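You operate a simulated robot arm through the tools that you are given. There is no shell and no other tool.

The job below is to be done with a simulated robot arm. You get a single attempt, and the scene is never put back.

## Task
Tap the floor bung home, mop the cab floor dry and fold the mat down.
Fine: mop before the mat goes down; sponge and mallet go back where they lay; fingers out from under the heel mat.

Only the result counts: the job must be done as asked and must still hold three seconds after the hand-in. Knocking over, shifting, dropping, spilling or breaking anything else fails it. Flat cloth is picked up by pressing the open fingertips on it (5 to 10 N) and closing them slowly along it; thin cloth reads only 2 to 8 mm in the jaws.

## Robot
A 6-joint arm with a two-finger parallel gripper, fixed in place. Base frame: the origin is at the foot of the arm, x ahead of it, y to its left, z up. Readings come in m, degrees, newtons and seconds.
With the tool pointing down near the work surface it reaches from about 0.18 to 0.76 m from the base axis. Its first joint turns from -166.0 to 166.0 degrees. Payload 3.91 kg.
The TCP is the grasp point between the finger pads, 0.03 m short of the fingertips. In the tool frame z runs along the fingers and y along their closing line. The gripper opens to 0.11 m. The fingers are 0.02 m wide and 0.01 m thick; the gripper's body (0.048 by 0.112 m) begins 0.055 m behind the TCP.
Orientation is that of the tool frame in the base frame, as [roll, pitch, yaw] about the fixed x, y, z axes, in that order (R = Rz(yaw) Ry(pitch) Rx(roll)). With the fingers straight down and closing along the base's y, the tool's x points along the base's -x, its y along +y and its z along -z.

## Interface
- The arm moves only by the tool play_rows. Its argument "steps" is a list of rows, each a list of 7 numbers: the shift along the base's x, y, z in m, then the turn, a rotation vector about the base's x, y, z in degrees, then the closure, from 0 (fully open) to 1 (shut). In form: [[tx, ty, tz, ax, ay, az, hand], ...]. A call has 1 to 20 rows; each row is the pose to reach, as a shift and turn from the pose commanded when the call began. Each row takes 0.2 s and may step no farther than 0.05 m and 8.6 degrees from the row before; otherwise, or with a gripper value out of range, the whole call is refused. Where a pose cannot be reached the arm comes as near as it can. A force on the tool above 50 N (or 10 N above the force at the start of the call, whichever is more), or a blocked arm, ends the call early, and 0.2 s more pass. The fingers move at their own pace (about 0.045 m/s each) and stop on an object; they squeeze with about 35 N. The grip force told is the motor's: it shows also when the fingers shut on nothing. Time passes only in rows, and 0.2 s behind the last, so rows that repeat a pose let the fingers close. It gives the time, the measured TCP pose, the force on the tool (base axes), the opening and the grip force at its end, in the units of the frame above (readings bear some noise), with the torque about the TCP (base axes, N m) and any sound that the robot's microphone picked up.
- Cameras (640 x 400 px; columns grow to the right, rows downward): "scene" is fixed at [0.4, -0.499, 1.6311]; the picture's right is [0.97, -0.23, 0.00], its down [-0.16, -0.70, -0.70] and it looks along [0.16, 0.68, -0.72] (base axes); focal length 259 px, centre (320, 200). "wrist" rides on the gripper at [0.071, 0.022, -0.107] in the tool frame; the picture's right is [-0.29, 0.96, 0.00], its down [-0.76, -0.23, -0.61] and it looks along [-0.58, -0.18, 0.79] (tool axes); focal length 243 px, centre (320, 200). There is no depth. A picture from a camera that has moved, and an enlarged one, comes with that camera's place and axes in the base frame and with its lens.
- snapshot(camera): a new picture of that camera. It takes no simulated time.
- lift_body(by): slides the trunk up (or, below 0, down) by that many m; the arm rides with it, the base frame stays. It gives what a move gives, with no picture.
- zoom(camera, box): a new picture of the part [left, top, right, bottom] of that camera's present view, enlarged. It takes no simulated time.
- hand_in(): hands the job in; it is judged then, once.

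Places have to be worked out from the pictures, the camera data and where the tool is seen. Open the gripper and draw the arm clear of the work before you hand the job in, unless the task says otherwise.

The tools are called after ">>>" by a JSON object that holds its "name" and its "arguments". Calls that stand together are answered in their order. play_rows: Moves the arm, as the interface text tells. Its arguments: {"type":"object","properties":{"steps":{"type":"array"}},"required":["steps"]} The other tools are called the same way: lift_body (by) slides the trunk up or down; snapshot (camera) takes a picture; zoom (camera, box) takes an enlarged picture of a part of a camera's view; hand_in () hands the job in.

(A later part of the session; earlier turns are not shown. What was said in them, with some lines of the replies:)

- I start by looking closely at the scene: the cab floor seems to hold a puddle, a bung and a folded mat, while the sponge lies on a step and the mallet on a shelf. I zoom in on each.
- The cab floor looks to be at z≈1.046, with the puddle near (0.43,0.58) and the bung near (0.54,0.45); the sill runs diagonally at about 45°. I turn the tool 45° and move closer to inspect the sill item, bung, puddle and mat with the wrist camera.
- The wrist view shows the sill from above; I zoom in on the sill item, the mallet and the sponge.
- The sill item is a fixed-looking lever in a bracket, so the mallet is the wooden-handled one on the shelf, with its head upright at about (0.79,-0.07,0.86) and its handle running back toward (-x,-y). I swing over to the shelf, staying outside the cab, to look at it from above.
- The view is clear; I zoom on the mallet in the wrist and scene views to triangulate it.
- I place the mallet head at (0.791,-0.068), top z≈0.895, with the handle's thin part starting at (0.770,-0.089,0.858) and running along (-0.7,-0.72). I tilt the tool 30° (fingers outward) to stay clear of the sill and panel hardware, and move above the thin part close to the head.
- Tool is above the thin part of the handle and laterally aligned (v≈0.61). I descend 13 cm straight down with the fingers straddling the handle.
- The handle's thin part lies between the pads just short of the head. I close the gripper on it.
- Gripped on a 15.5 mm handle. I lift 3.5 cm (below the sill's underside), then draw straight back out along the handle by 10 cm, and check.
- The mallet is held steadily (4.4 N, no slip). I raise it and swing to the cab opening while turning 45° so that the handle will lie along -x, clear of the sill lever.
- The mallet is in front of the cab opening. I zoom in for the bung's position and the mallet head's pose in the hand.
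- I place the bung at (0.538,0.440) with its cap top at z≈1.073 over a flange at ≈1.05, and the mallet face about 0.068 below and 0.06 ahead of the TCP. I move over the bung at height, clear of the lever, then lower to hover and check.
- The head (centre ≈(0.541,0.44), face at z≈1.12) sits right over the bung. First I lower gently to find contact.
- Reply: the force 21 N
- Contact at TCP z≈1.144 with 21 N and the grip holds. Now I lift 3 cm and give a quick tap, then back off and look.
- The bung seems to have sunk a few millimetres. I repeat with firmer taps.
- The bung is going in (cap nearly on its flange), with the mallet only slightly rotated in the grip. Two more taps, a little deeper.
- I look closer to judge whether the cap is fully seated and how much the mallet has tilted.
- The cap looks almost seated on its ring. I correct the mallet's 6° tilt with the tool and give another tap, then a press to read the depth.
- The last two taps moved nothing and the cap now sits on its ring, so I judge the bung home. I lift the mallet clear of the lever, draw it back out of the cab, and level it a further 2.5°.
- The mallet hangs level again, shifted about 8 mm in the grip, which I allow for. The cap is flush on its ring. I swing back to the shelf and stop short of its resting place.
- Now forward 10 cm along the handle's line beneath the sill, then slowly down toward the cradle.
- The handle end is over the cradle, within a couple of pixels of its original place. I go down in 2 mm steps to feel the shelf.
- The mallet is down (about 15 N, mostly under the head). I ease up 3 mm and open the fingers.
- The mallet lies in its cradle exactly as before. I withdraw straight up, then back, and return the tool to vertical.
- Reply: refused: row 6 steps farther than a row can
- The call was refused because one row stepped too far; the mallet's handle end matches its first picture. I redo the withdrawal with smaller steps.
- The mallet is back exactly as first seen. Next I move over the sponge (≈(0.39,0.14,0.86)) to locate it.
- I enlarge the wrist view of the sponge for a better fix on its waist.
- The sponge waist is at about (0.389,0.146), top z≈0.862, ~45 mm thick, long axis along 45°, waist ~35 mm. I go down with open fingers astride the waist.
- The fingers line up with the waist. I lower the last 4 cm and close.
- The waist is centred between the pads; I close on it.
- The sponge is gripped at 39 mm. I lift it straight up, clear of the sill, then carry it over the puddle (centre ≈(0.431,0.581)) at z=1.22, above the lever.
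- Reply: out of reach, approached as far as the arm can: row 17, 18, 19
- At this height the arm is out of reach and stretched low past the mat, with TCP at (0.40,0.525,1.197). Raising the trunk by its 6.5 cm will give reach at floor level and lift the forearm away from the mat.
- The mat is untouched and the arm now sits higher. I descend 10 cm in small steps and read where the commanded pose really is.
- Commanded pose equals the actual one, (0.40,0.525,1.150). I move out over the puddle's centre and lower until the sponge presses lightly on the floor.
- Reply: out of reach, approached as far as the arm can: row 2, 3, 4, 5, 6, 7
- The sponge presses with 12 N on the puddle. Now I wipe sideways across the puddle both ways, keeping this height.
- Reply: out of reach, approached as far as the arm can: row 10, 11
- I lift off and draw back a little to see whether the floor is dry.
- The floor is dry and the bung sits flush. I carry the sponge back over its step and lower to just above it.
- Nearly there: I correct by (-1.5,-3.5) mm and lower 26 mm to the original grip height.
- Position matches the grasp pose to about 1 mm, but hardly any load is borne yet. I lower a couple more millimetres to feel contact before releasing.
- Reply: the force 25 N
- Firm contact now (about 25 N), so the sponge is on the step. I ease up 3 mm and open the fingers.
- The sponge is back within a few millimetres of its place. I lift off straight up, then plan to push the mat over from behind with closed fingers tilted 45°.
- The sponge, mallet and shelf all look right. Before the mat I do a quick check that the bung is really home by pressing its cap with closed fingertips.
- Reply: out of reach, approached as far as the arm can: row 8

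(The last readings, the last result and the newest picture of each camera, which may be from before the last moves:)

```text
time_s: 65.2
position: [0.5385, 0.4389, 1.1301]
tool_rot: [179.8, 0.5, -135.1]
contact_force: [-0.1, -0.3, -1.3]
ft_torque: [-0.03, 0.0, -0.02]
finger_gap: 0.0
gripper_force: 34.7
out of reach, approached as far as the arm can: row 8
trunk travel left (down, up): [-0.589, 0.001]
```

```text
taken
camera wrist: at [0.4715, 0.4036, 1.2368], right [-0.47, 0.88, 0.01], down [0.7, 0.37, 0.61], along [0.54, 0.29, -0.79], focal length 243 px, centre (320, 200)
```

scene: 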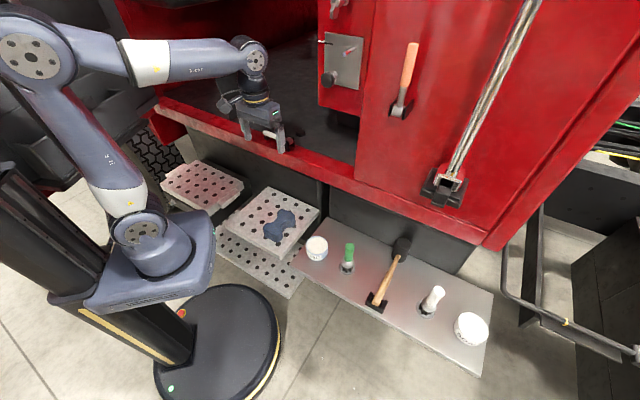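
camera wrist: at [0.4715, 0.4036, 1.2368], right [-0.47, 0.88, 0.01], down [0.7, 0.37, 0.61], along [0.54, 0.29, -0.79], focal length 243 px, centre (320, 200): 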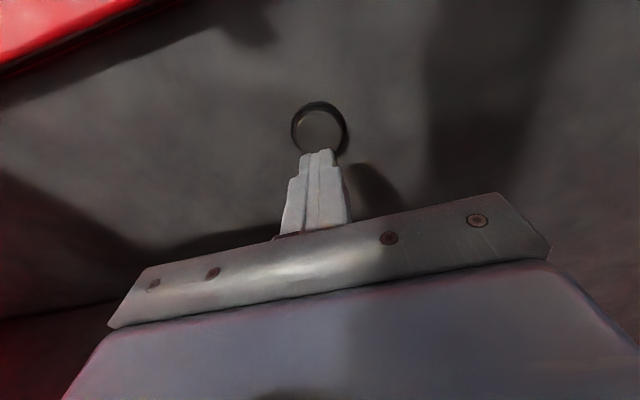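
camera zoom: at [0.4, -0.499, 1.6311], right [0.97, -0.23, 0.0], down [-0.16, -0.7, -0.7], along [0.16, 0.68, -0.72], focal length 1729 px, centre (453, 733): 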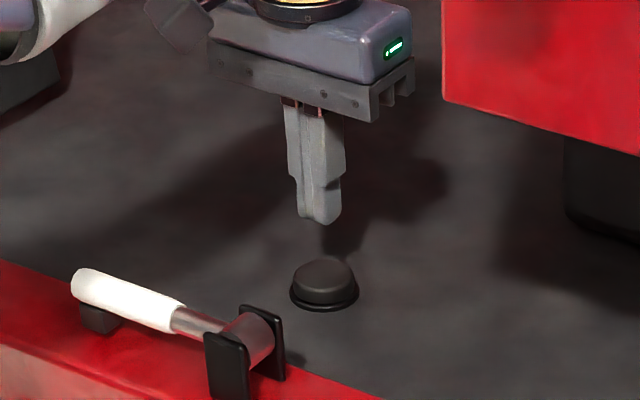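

The fingertips are right above the cap. I lower slowly onto it and watch force against depth.

>>> {"name": "play_rows", "arguments": {"steps": [[-0.004, -0.001, -0.02, 0, 0, 0, 1], [-0.004, -0.001, -0.032, 0, 0, 0, 1], [-0.004, -0.001, -0.037, 0, 0, 0, 1], [-0.004, -0.001, -0.04, 0, 0, 0, 1], [-0.004, -0.001, -0.043, 0, 0, 0, 1]]}}

```text
time_s: 66.4
position: [0.5317, 0.4387, 1.0929]
tool_rot: [179.8, 1.1, -135.0]
contact_force: [-1.1, -0.4, 23.6]
ft_torque: [-0.17, 0.16, 0.01]
finger_gap: 0.0
gripper_force: 34.9
trunk travel left (down, up): [-0.589, 0.001]
```

Contact with the cap at tip z≈1.063 (24 N). I press a bit harder to see whether it yields.

>>> {"name": "play_rows", "arguments": {"steps": [[0, 0, -0.002, 0, 0, 0, 1], [0, 0, -0.004, 0, 0, 0, 1], [0, 0, -0.004, 0, 0, 0, 1]]}}

>>> {"name": "zoom", "arguments": {"camera": "scene", "box": [288, 118, 312, 133]}}

```text
time_s: 67.2
position: [0.5316, 0.4394, 1.0919]
tool_rot: [179.8, 1.4, -135.1]
contact_force: [1.3, 0.9, 48.6]
ft_torque: [-0.26, 0.28, -0.02]
finger_gap: 0.0
gripper_force: 35.2
trunk travel left (down, up): [-0.589, 0.001]
```

```text
16.00 times, centred on (300, 126) of scene
camera zoom: at [0.4, -0.499, 1.6311], right [0.97, -0.23, 0.0], down [-0.16, -0.7, -0.7], along [0.16, 0.68, -0.72], focal length 4149 px, centre (640, 1392)
```

zoom: 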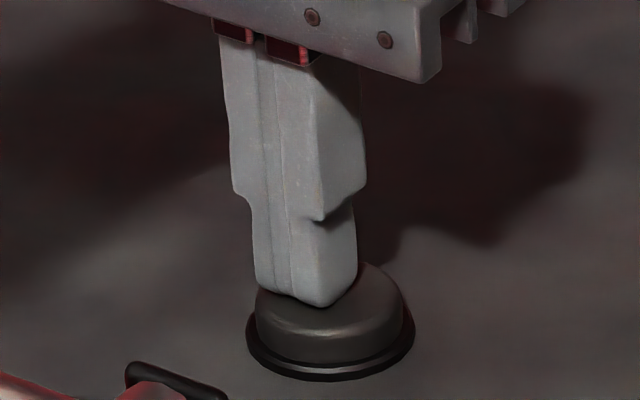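

The cap holds rigidly at 49 N, so the bung is home. I lift off and draw back, then tilt the tool and go round to the back of the mat.

>>> {"name": "play_rows", "arguments": {"steps": [[0, 0, 0.03, 0, 0, 0, 1], [-0.01, -0.01, 0.07, 0, 0, 0, 1], [-0.035, -0.035, 0.1, 0, 0, 0, 1], [-0.065, -0.06, 0.125, 0, 0, 0, 1], [-0.1, -0.08, 0.145, 0, 0, 0, 1], [-0.14, -0.09, 0.16, 0, 0, 0, 1], [-0.18, -0.09, 0.17, 0, 0, 0, 1], [-0.215, -0.075, 0.18, 5, -5, 0, 1], [-0.25, -0.05, 0.18, 10, -10, 0, 1], [-0.285, -0.025, 0.18, 15, -15, 0, 1], [-0.32, 0.005, 0.18, 20, -20, 0, 1], [-0.355, 0.035, 0.18, 25, -25, 0, 1], [-0.385, 0.07, 0.18, 30, -30, 0, 1], [-0.41, 0.105, 0.18, 31.8, -31.8, 0, 1], [-0.43, 0.14, 0.18, 31.8, -31.8, 0, 1], [-0.445, 0.175, 0.18, 31.8, -31.8, 0, 1], [-0.445, 0.175, 0.18, 31.8, -31.8, 0, 1]]}}

>>> {"name": "snapshot", "arguments": {"camera": "scene"}}

>>> {"name": "snapshot", "arguments": {"camera": "wrist"}}

>>> {"name": "zoom", "arguments": {"camera": "scene", "box": [140, 20, 320, 160]}}

```text
time_s: 70.8
position: [0.0884, 0.6169, 1.2647]
tool_rot: [179.9, 45.5, -135.0]
contact_force: [-0.4, -0.2, -0.5]
ft_torque: [0.01, 0.0, 0.0]
finger_gap: 0.0001
gripper_force: 34.6
trunk travel left (down, up): [-0.589, 0.001]
```

```text
taken
```

scene: 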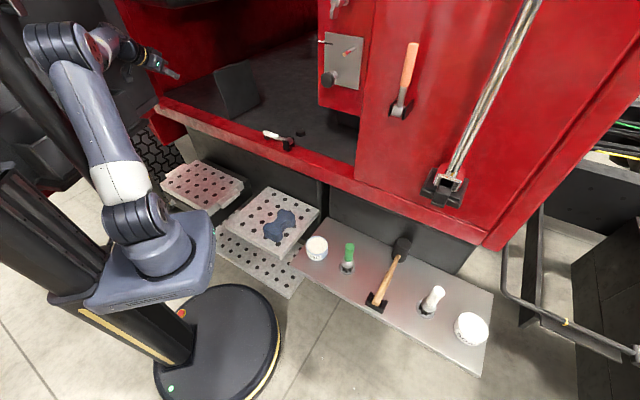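

```text
taken
camera wrist: at [-0.0163, 0.5425, 1.2884], right [-0.53, 0.82, 0.21], down [0.23, -0.09, 0.97], along [0.81, 0.57, -0.14], focal length 243 px, centre (320, 200)
```

wrist: 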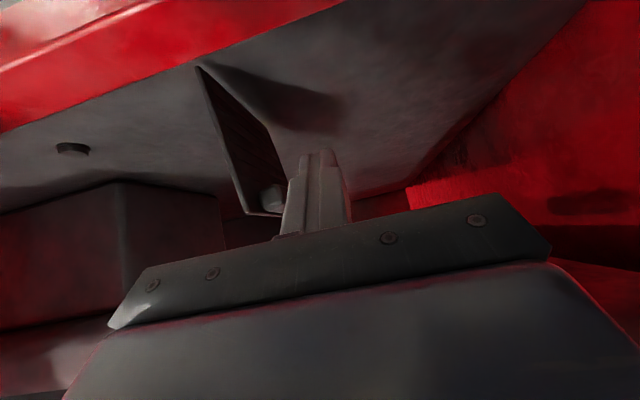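

```text
2.86 times, centred on (230, 90) of scene
camera zoom: at [0.4, -0.499, 1.6311], right [0.97, -0.23, 0.0], down [-0.16, -0.7, -0.7], along [0.16, 0.68, -0.72], focal length 741 px, centre (577, 514)
```

zoom: 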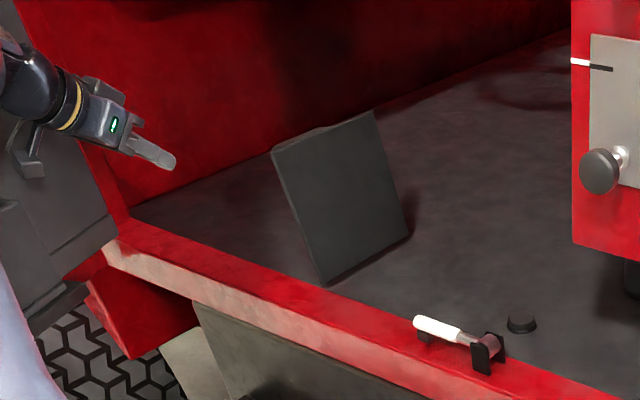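

I see the mat edge-on now, with a lump behind its upper part. I zoom in on it.

>>> {"name": "zoom", "arguments": {"camera": "wrist", "box": [170, 40, 370, 240]}}

>>> {"name": "zoom", "arguments": {"camera": "scene", "box": [200, 45, 270, 125]}}

```text
2.00 times, centred on (270, 140) of wrist
camera zoom: at [-0.0163, 0.5425, 1.2884], right [-0.53, 0.82, 0.21], down [0.23, -0.09, 0.97], along [0.81, 0.57, -0.14], focal length 485 px, centre (420, 320)
```

zoom: 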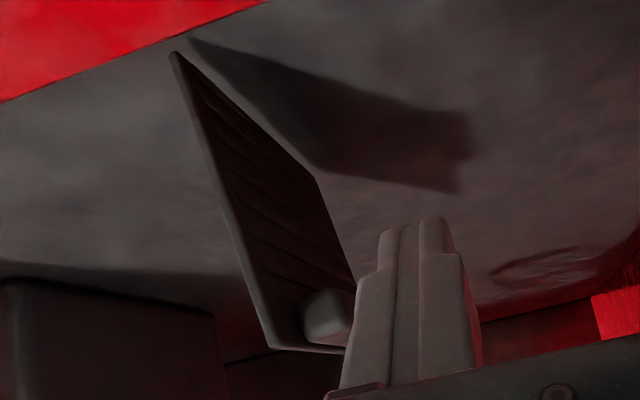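

```text
5.00 times, centred on (235, 85) of scene
camera zoom: at [0.4, -0.499, 1.6311], right [0.97, -0.23, 0.0], down [-0.16, -0.7, -0.7], along [0.16, 0.68, -0.72], focal length 1297 px, centre (745, 775)
```

zoom: 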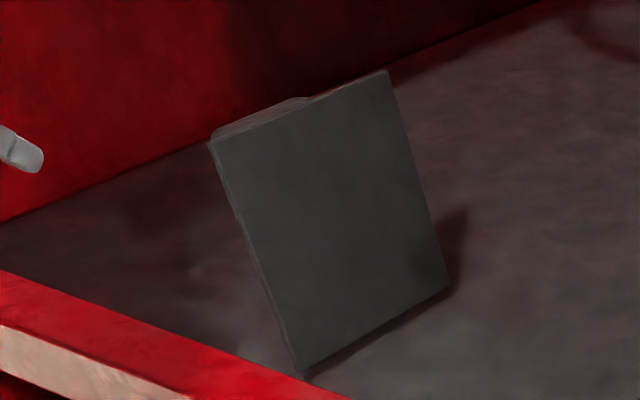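

The mat's hinge lies along v≈-0.25 (u 0.62–0.82) at floor level and its top edge is at z≈1.25, leaning away by ~9°; a tab sits on its back. I advance the closed fingers behind it without touching.

>>> {"name": "play_rows", "arguments": {"steps": [[0.025, 0.025, 0, 0, 0, 0, 1], [0.055, 0.055, -0.01, 0, 0, 0, 1], [0.085, 0.085, -0.02, 0, 0, 0, 1], [0.11, 0.11, -0.02, 0, 0, 0, 1], [0.11, 0.11, -0.02, 0, 0, 0, 1]]}}

>>> {"name": "snapshot", "arguments": {"camera": "wrist"}}

>>> {"name": "zoom", "arguments": {"camera": "scene", "box": [140, 20, 320, 160]}}

```text
time_s: 72.0
position: [0.1979, 0.7272, 1.2445]
tool_rot: [179.9, 45.5, -135.0]
contact_force: [-0.5, -0.4, -0.1]
ft_torque: [0.0, -0.02, 0.0]
finger_gap: 0.0003
gripper_force: 34.6
trunk travel left (down, up): [-0.589, 0.001]
```

```text
taken
camera wrist: at [0.0929, 0.6527, 1.2691], right [-0.53, 0.82, 0.21], down [0.24, -0.09, 0.97], along [0.81, 0.57, -0.14], focal length 243 px, centre (320, 200)
```

wrist: 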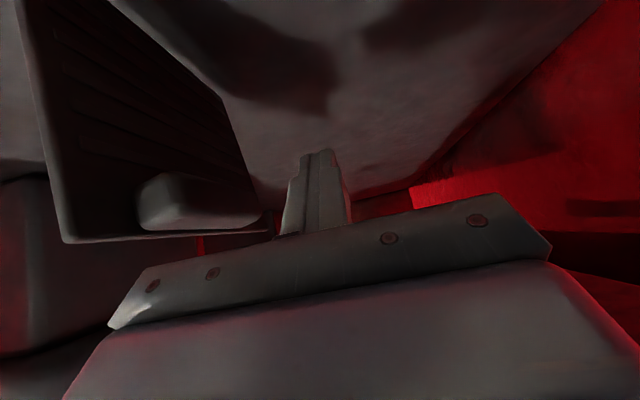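

```text
2.86 times, centred on (230, 90) of scene
camera zoom: at [0.4, -0.499, 1.6311], right [0.97, -0.23, 0.0], down [-0.16, -0.7, -0.7], along [0.16, 0.68, -0.72], focal length 741 px, centre (577, 514)
```

zoom: 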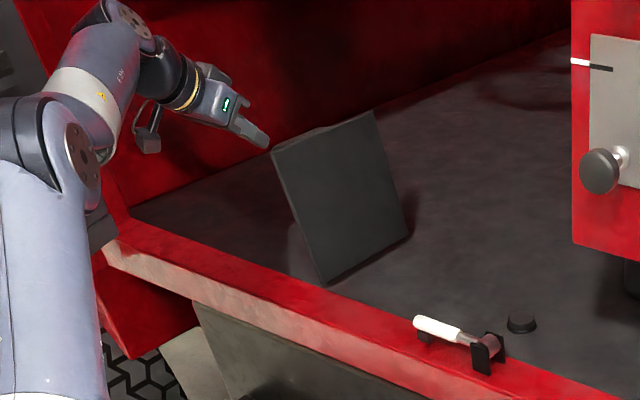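

The fingers are behind the mat with clearance. I push gently sideways (toward +v, i.e. +x/-y) 11 cm in small steps.

>>> {"name": "play_rows", "arguments": {"steps": [[0.014, -0.014, 0, 0, 0, 0, 1], [0.028, -0.028, 0, 0, 0, 0, 1], [0.038, -0.038, 0, 0, 0, 0, 1], [0.048, -0.048, 0, 0, 0, 0, 1], [0.058, -0.058, 0, 0, 0, 0, 1], [0.068, -0.068, 0, 0, 0, 0, 1], [0.078, -0.078, 0, 0, 0, 0, 1]]}}

>>> {"name": "snapshot", "arguments": {"camera": "wrist"}}

>>> {"name": "zoom", "arguments": {"camera": "scene", "box": [140, 20, 320, 160]}}

```text
time_s: 73.6
position: [0.2768, 0.6482, 1.2453]
tool_rot: [179.7, 45.5, -135.0]
contact_force: [-0.5, 0.5, 0.4]
ft_torque: [-0.03, 0.01, 0.0]
finger_gap: 0.0
gripper_force: 35.5
trunk travel left (down, up): [-0.589, 0.001]
```

```text
taken
camera wrist: at [0.172, 0.5737, 1.2697], right [-0.53, 0.82, 0.21], down [0.23, -0.09, 0.97], along [0.81, 0.57, -0.14], focal length 243 px, centre (320, 200)
```

wrist: 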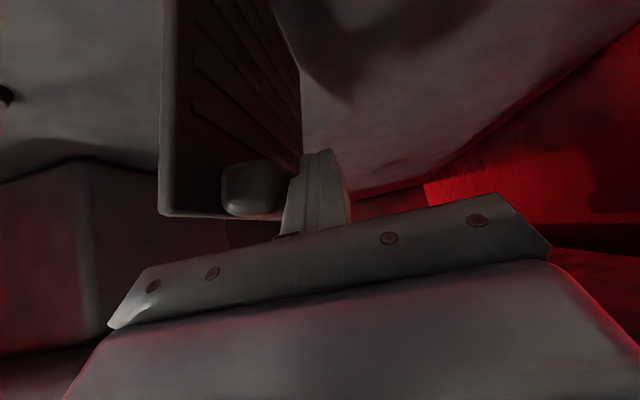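

```text
2.86 times, centred on (230, 90) of scene
camera zoom: at [0.4, -0.499, 1.6311], right [0.97, -0.23, 0.0], down [-0.16, -0.7, -0.7], along [0.16, 0.68, -0.72], focal length 741 px, centre (577, 514)
```

zoom: 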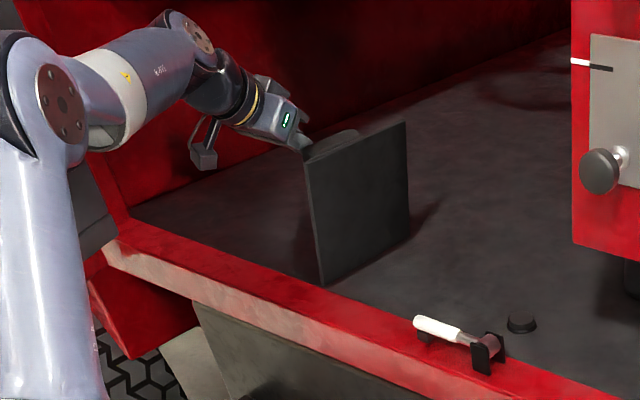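

The mat turns easily and is now about upright. I push on past vertical.

>>> {"name": "play_rows", "arguments": {"steps": [[0.008, -0.008, 0, 0, 0, 0, 1], [0.016, -0.016, 0, 0, 0, 0, 1], [0.024, -0.024, 0, 0, 0, 0, 1], [0.032, -0.032, -0.002, 0, 0, 0, 1], [0.032, -0.032, -0.002, 0, 0, 0, 1]]}}

>>> {"name": "snapshot", "arguments": {"camera": "wrist"}}

>>> {"name": "zoom", "arguments": {"camera": "scene", "box": [140, 20, 320, 160]}}

```text
time_s: 74.8
position: [0.3092, 0.6145, 1.2428]
tool_rot: [179.8, 45.5, -135.0]
contact_force: [-0.1, 0.1, -0.2]
ft_torque: [0.0, 0.0, 0.01]
finger_gap: 0.0
gripper_force: 34.7
trunk travel left (down, up): [-0.589, 0.001]
```

```text
taken
camera wrist: at [0.2041, 0.5405, 1.2668], right [-0.53, 0.82, 0.21], down [0.23, -0.09, 0.97], along [0.81, 0.57, -0.14], focal length 243 px, centre (320, 200)
```

wrist: 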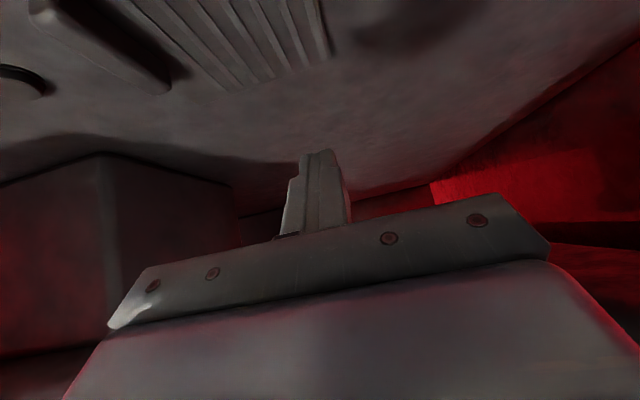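

```text
2.86 times, centred on (230, 90) of scene
camera zoom: at [0.4, -0.499, 1.6311], right [0.97, -0.23, 0.0], down [-0.16, -0.7, -0.7], along [0.16, 0.68, -0.72], focal length 741 px, centre (577, 514)
```

zoom: 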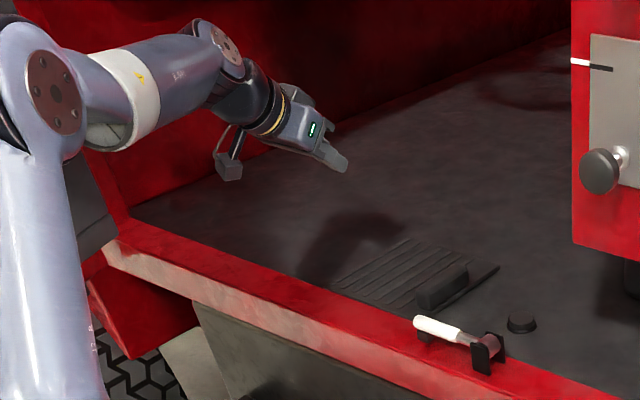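

The mat has fallen flat with its ribs and tab uppermost. I check closely that it lies flat.

>>> {"name": "zoom", "arguments": {"camera": "scene", "box": [235, 90, 315, 145]}}

>>> {"name": "zoom", "arguments": {"camera": "wrist", "box": [0, 0, 380, 120]}}

>>> {"name": "snapshot", "arguments": {"camera": "scene"}}

```text
7.27 times, centred on (275, 118) of scene
camera zoom: at [0.4, -0.499, 1.6311], right [0.97, -0.23, 0.0], down [-0.16, -0.7, -0.7], along [0.16, 0.68, -0.72], focal length 1886 px, centre (647, 800)
```

zoom: 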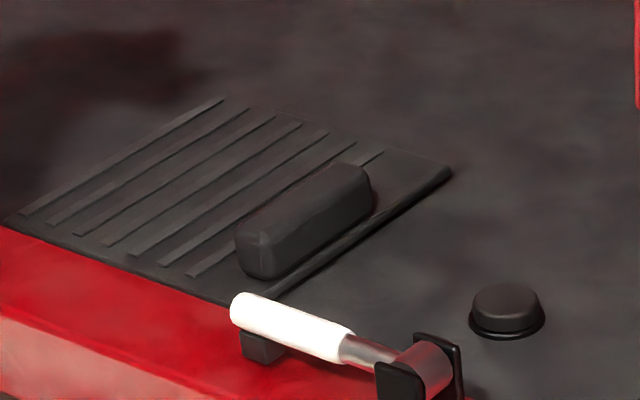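

```text
1.68 times, centred on (190, 60) of wrist
camera zoom: at [0.2041, 0.5405, 1.2668], right [-0.53, 0.82, 0.21], down [0.23, -0.09, 0.97], along [0.81, 0.57, -0.14], focal length 409 px, centre (539, 436)
```

zoom: 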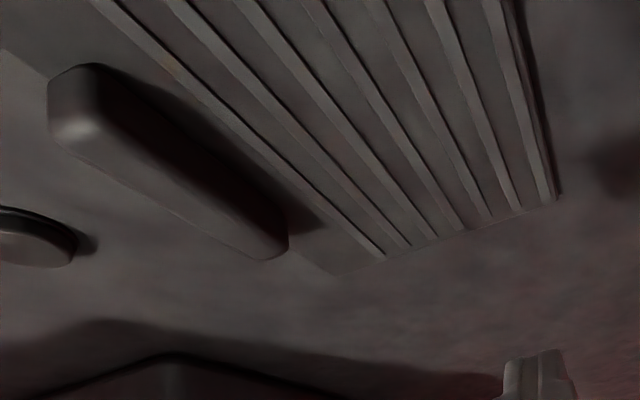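

```text
taken
```

scene: 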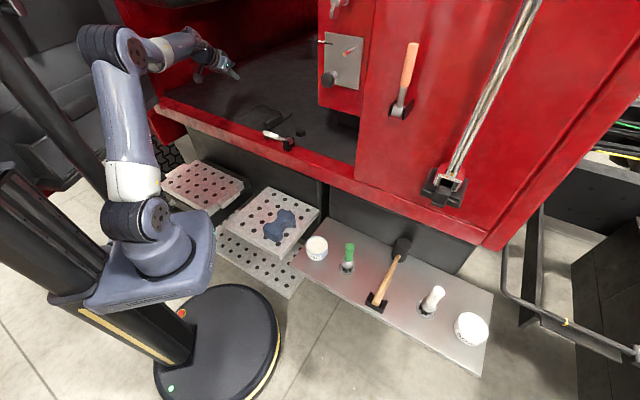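

The mat lies flat (its free corners project onto floor level at v≈-0.056), fingers are clear above it, and everything else is in place. I withdraw out of the cab, untilt and open the gripper.

>>> {"name": "play_rows", "arguments": {"steps": [[-0.015, -0.02, 0.02, 0, 0, 0, 1], [-0.03, -0.055, 0.04, 0, 0, 0, 1], [-0.045, -0.095, 0.06, 0, 0, 0, 1], [-0.055, -0.135, 0.08, -5, 5, 0, 0.8], [-0.065, -0.175, 0.1, -10, 10, 0, 0.6], [-0.075, -0.215, 0.11, -15, 15, 0, 0.4], [-0.082, -0.255, 0.117, -20, 20, 0, 0.2], [-0.088, -0.295, 0.117, -25, 25, 0, 0], [-0.094, -0.33, 0.117, -30, 30, 0, 0], [-0.098, -0.36, 0.117, -31.8, 31.8, 0, 0], [-0.098, -0.36, 0.117, -31.8, 31.8, 0, 0]]}}

>>> {"name": "snapshot", "arguments": {"camera": "scene"}}

>>> {"name": "zoom", "arguments": {"camera": "scene", "box": [200, 80, 340, 160]}}

>>> {"name": "zoom", "arguments": {"camera": "scene", "box": [290, 215, 500, 346]}}

```text
time_s: 77.2
position: [0.2102, 0.2539, 1.3583]
tool_rot: [179.8, 0.5, -135.1]
contact_force: [0.2, -0.5, 0.0]
ft_torque: [0.04, -0.03, -0.01]
finger_gap: 0.11
gripper_force: 0.0
trunk travel left (down, up): [-0.589, 0.001]
```

```text
taken
```

scene: 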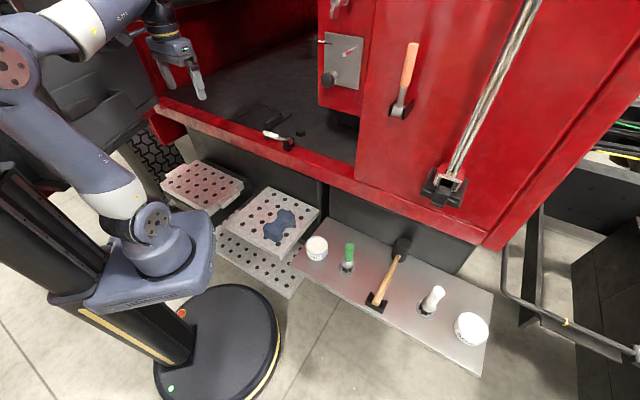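

```text
4.57 times, centred on (270, 120) of scene
camera zoom: at [0.4, -0.499, 1.6311], right [0.97, -0.23, 0.0], down [-0.16, -0.7, -0.7], along [0.16, 0.68, -0.72], focal length 1185 px, centre (549, 566)
```

zoom: 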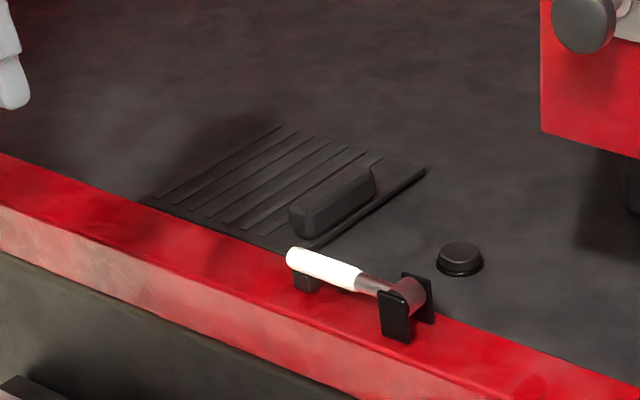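

```text
3.05 times, centred on (395, 280) of scene
camera zoom: at [0.4, -0.499, 1.6311], right [0.97, -0.23, 0.0], down [-0.16, -0.7, -0.7], along [0.16, 0.68, -0.72], focal length 790 px, centre (91, -45)
```

zoom: 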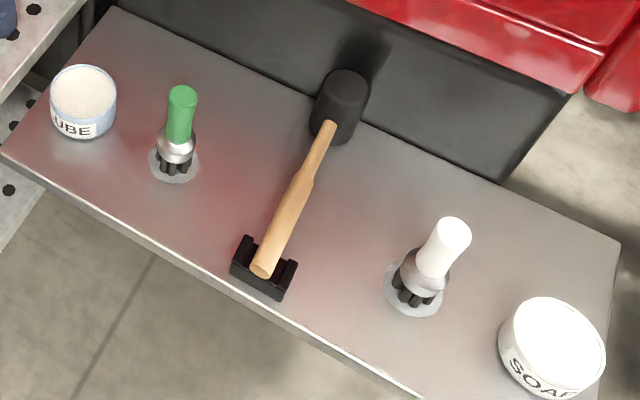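

The final pictures show the bung home, the floor dry and the mat flat. The mallet and sponge are back in place and the open gripper is clear, so I hand in.

>>> {"name": "hand_in", "arguments": {}}

```text
The job is handed in.
```

The bung is tapped home, the cab floor is mopped dry and the heel mat is folded down. I've handed the job in; no verdict has come back.

- **Bung:** I tapped it in with the mallet. The last two taps moved it no further, and the cap held still under a 49 N press with the fingertips.
- **Floor:** I mopped it before the mat went down, and no puddle shows in the pictures taken afterwards.
- **Mat:** I pushed it past upright and it fell flat on its own. The fingers stayed above it and clear.
- **Mallet and sponge:** The mallet is back in its cradle, matching its first picture. The sponge is back on its step, about 4 mm from where it lay.

Nothing else looks moved in the final pictures. The gripper is open and the arm is clear of the cab. The trunk is still 6.4 cm above its starting height; I raised it to reach the puddle.
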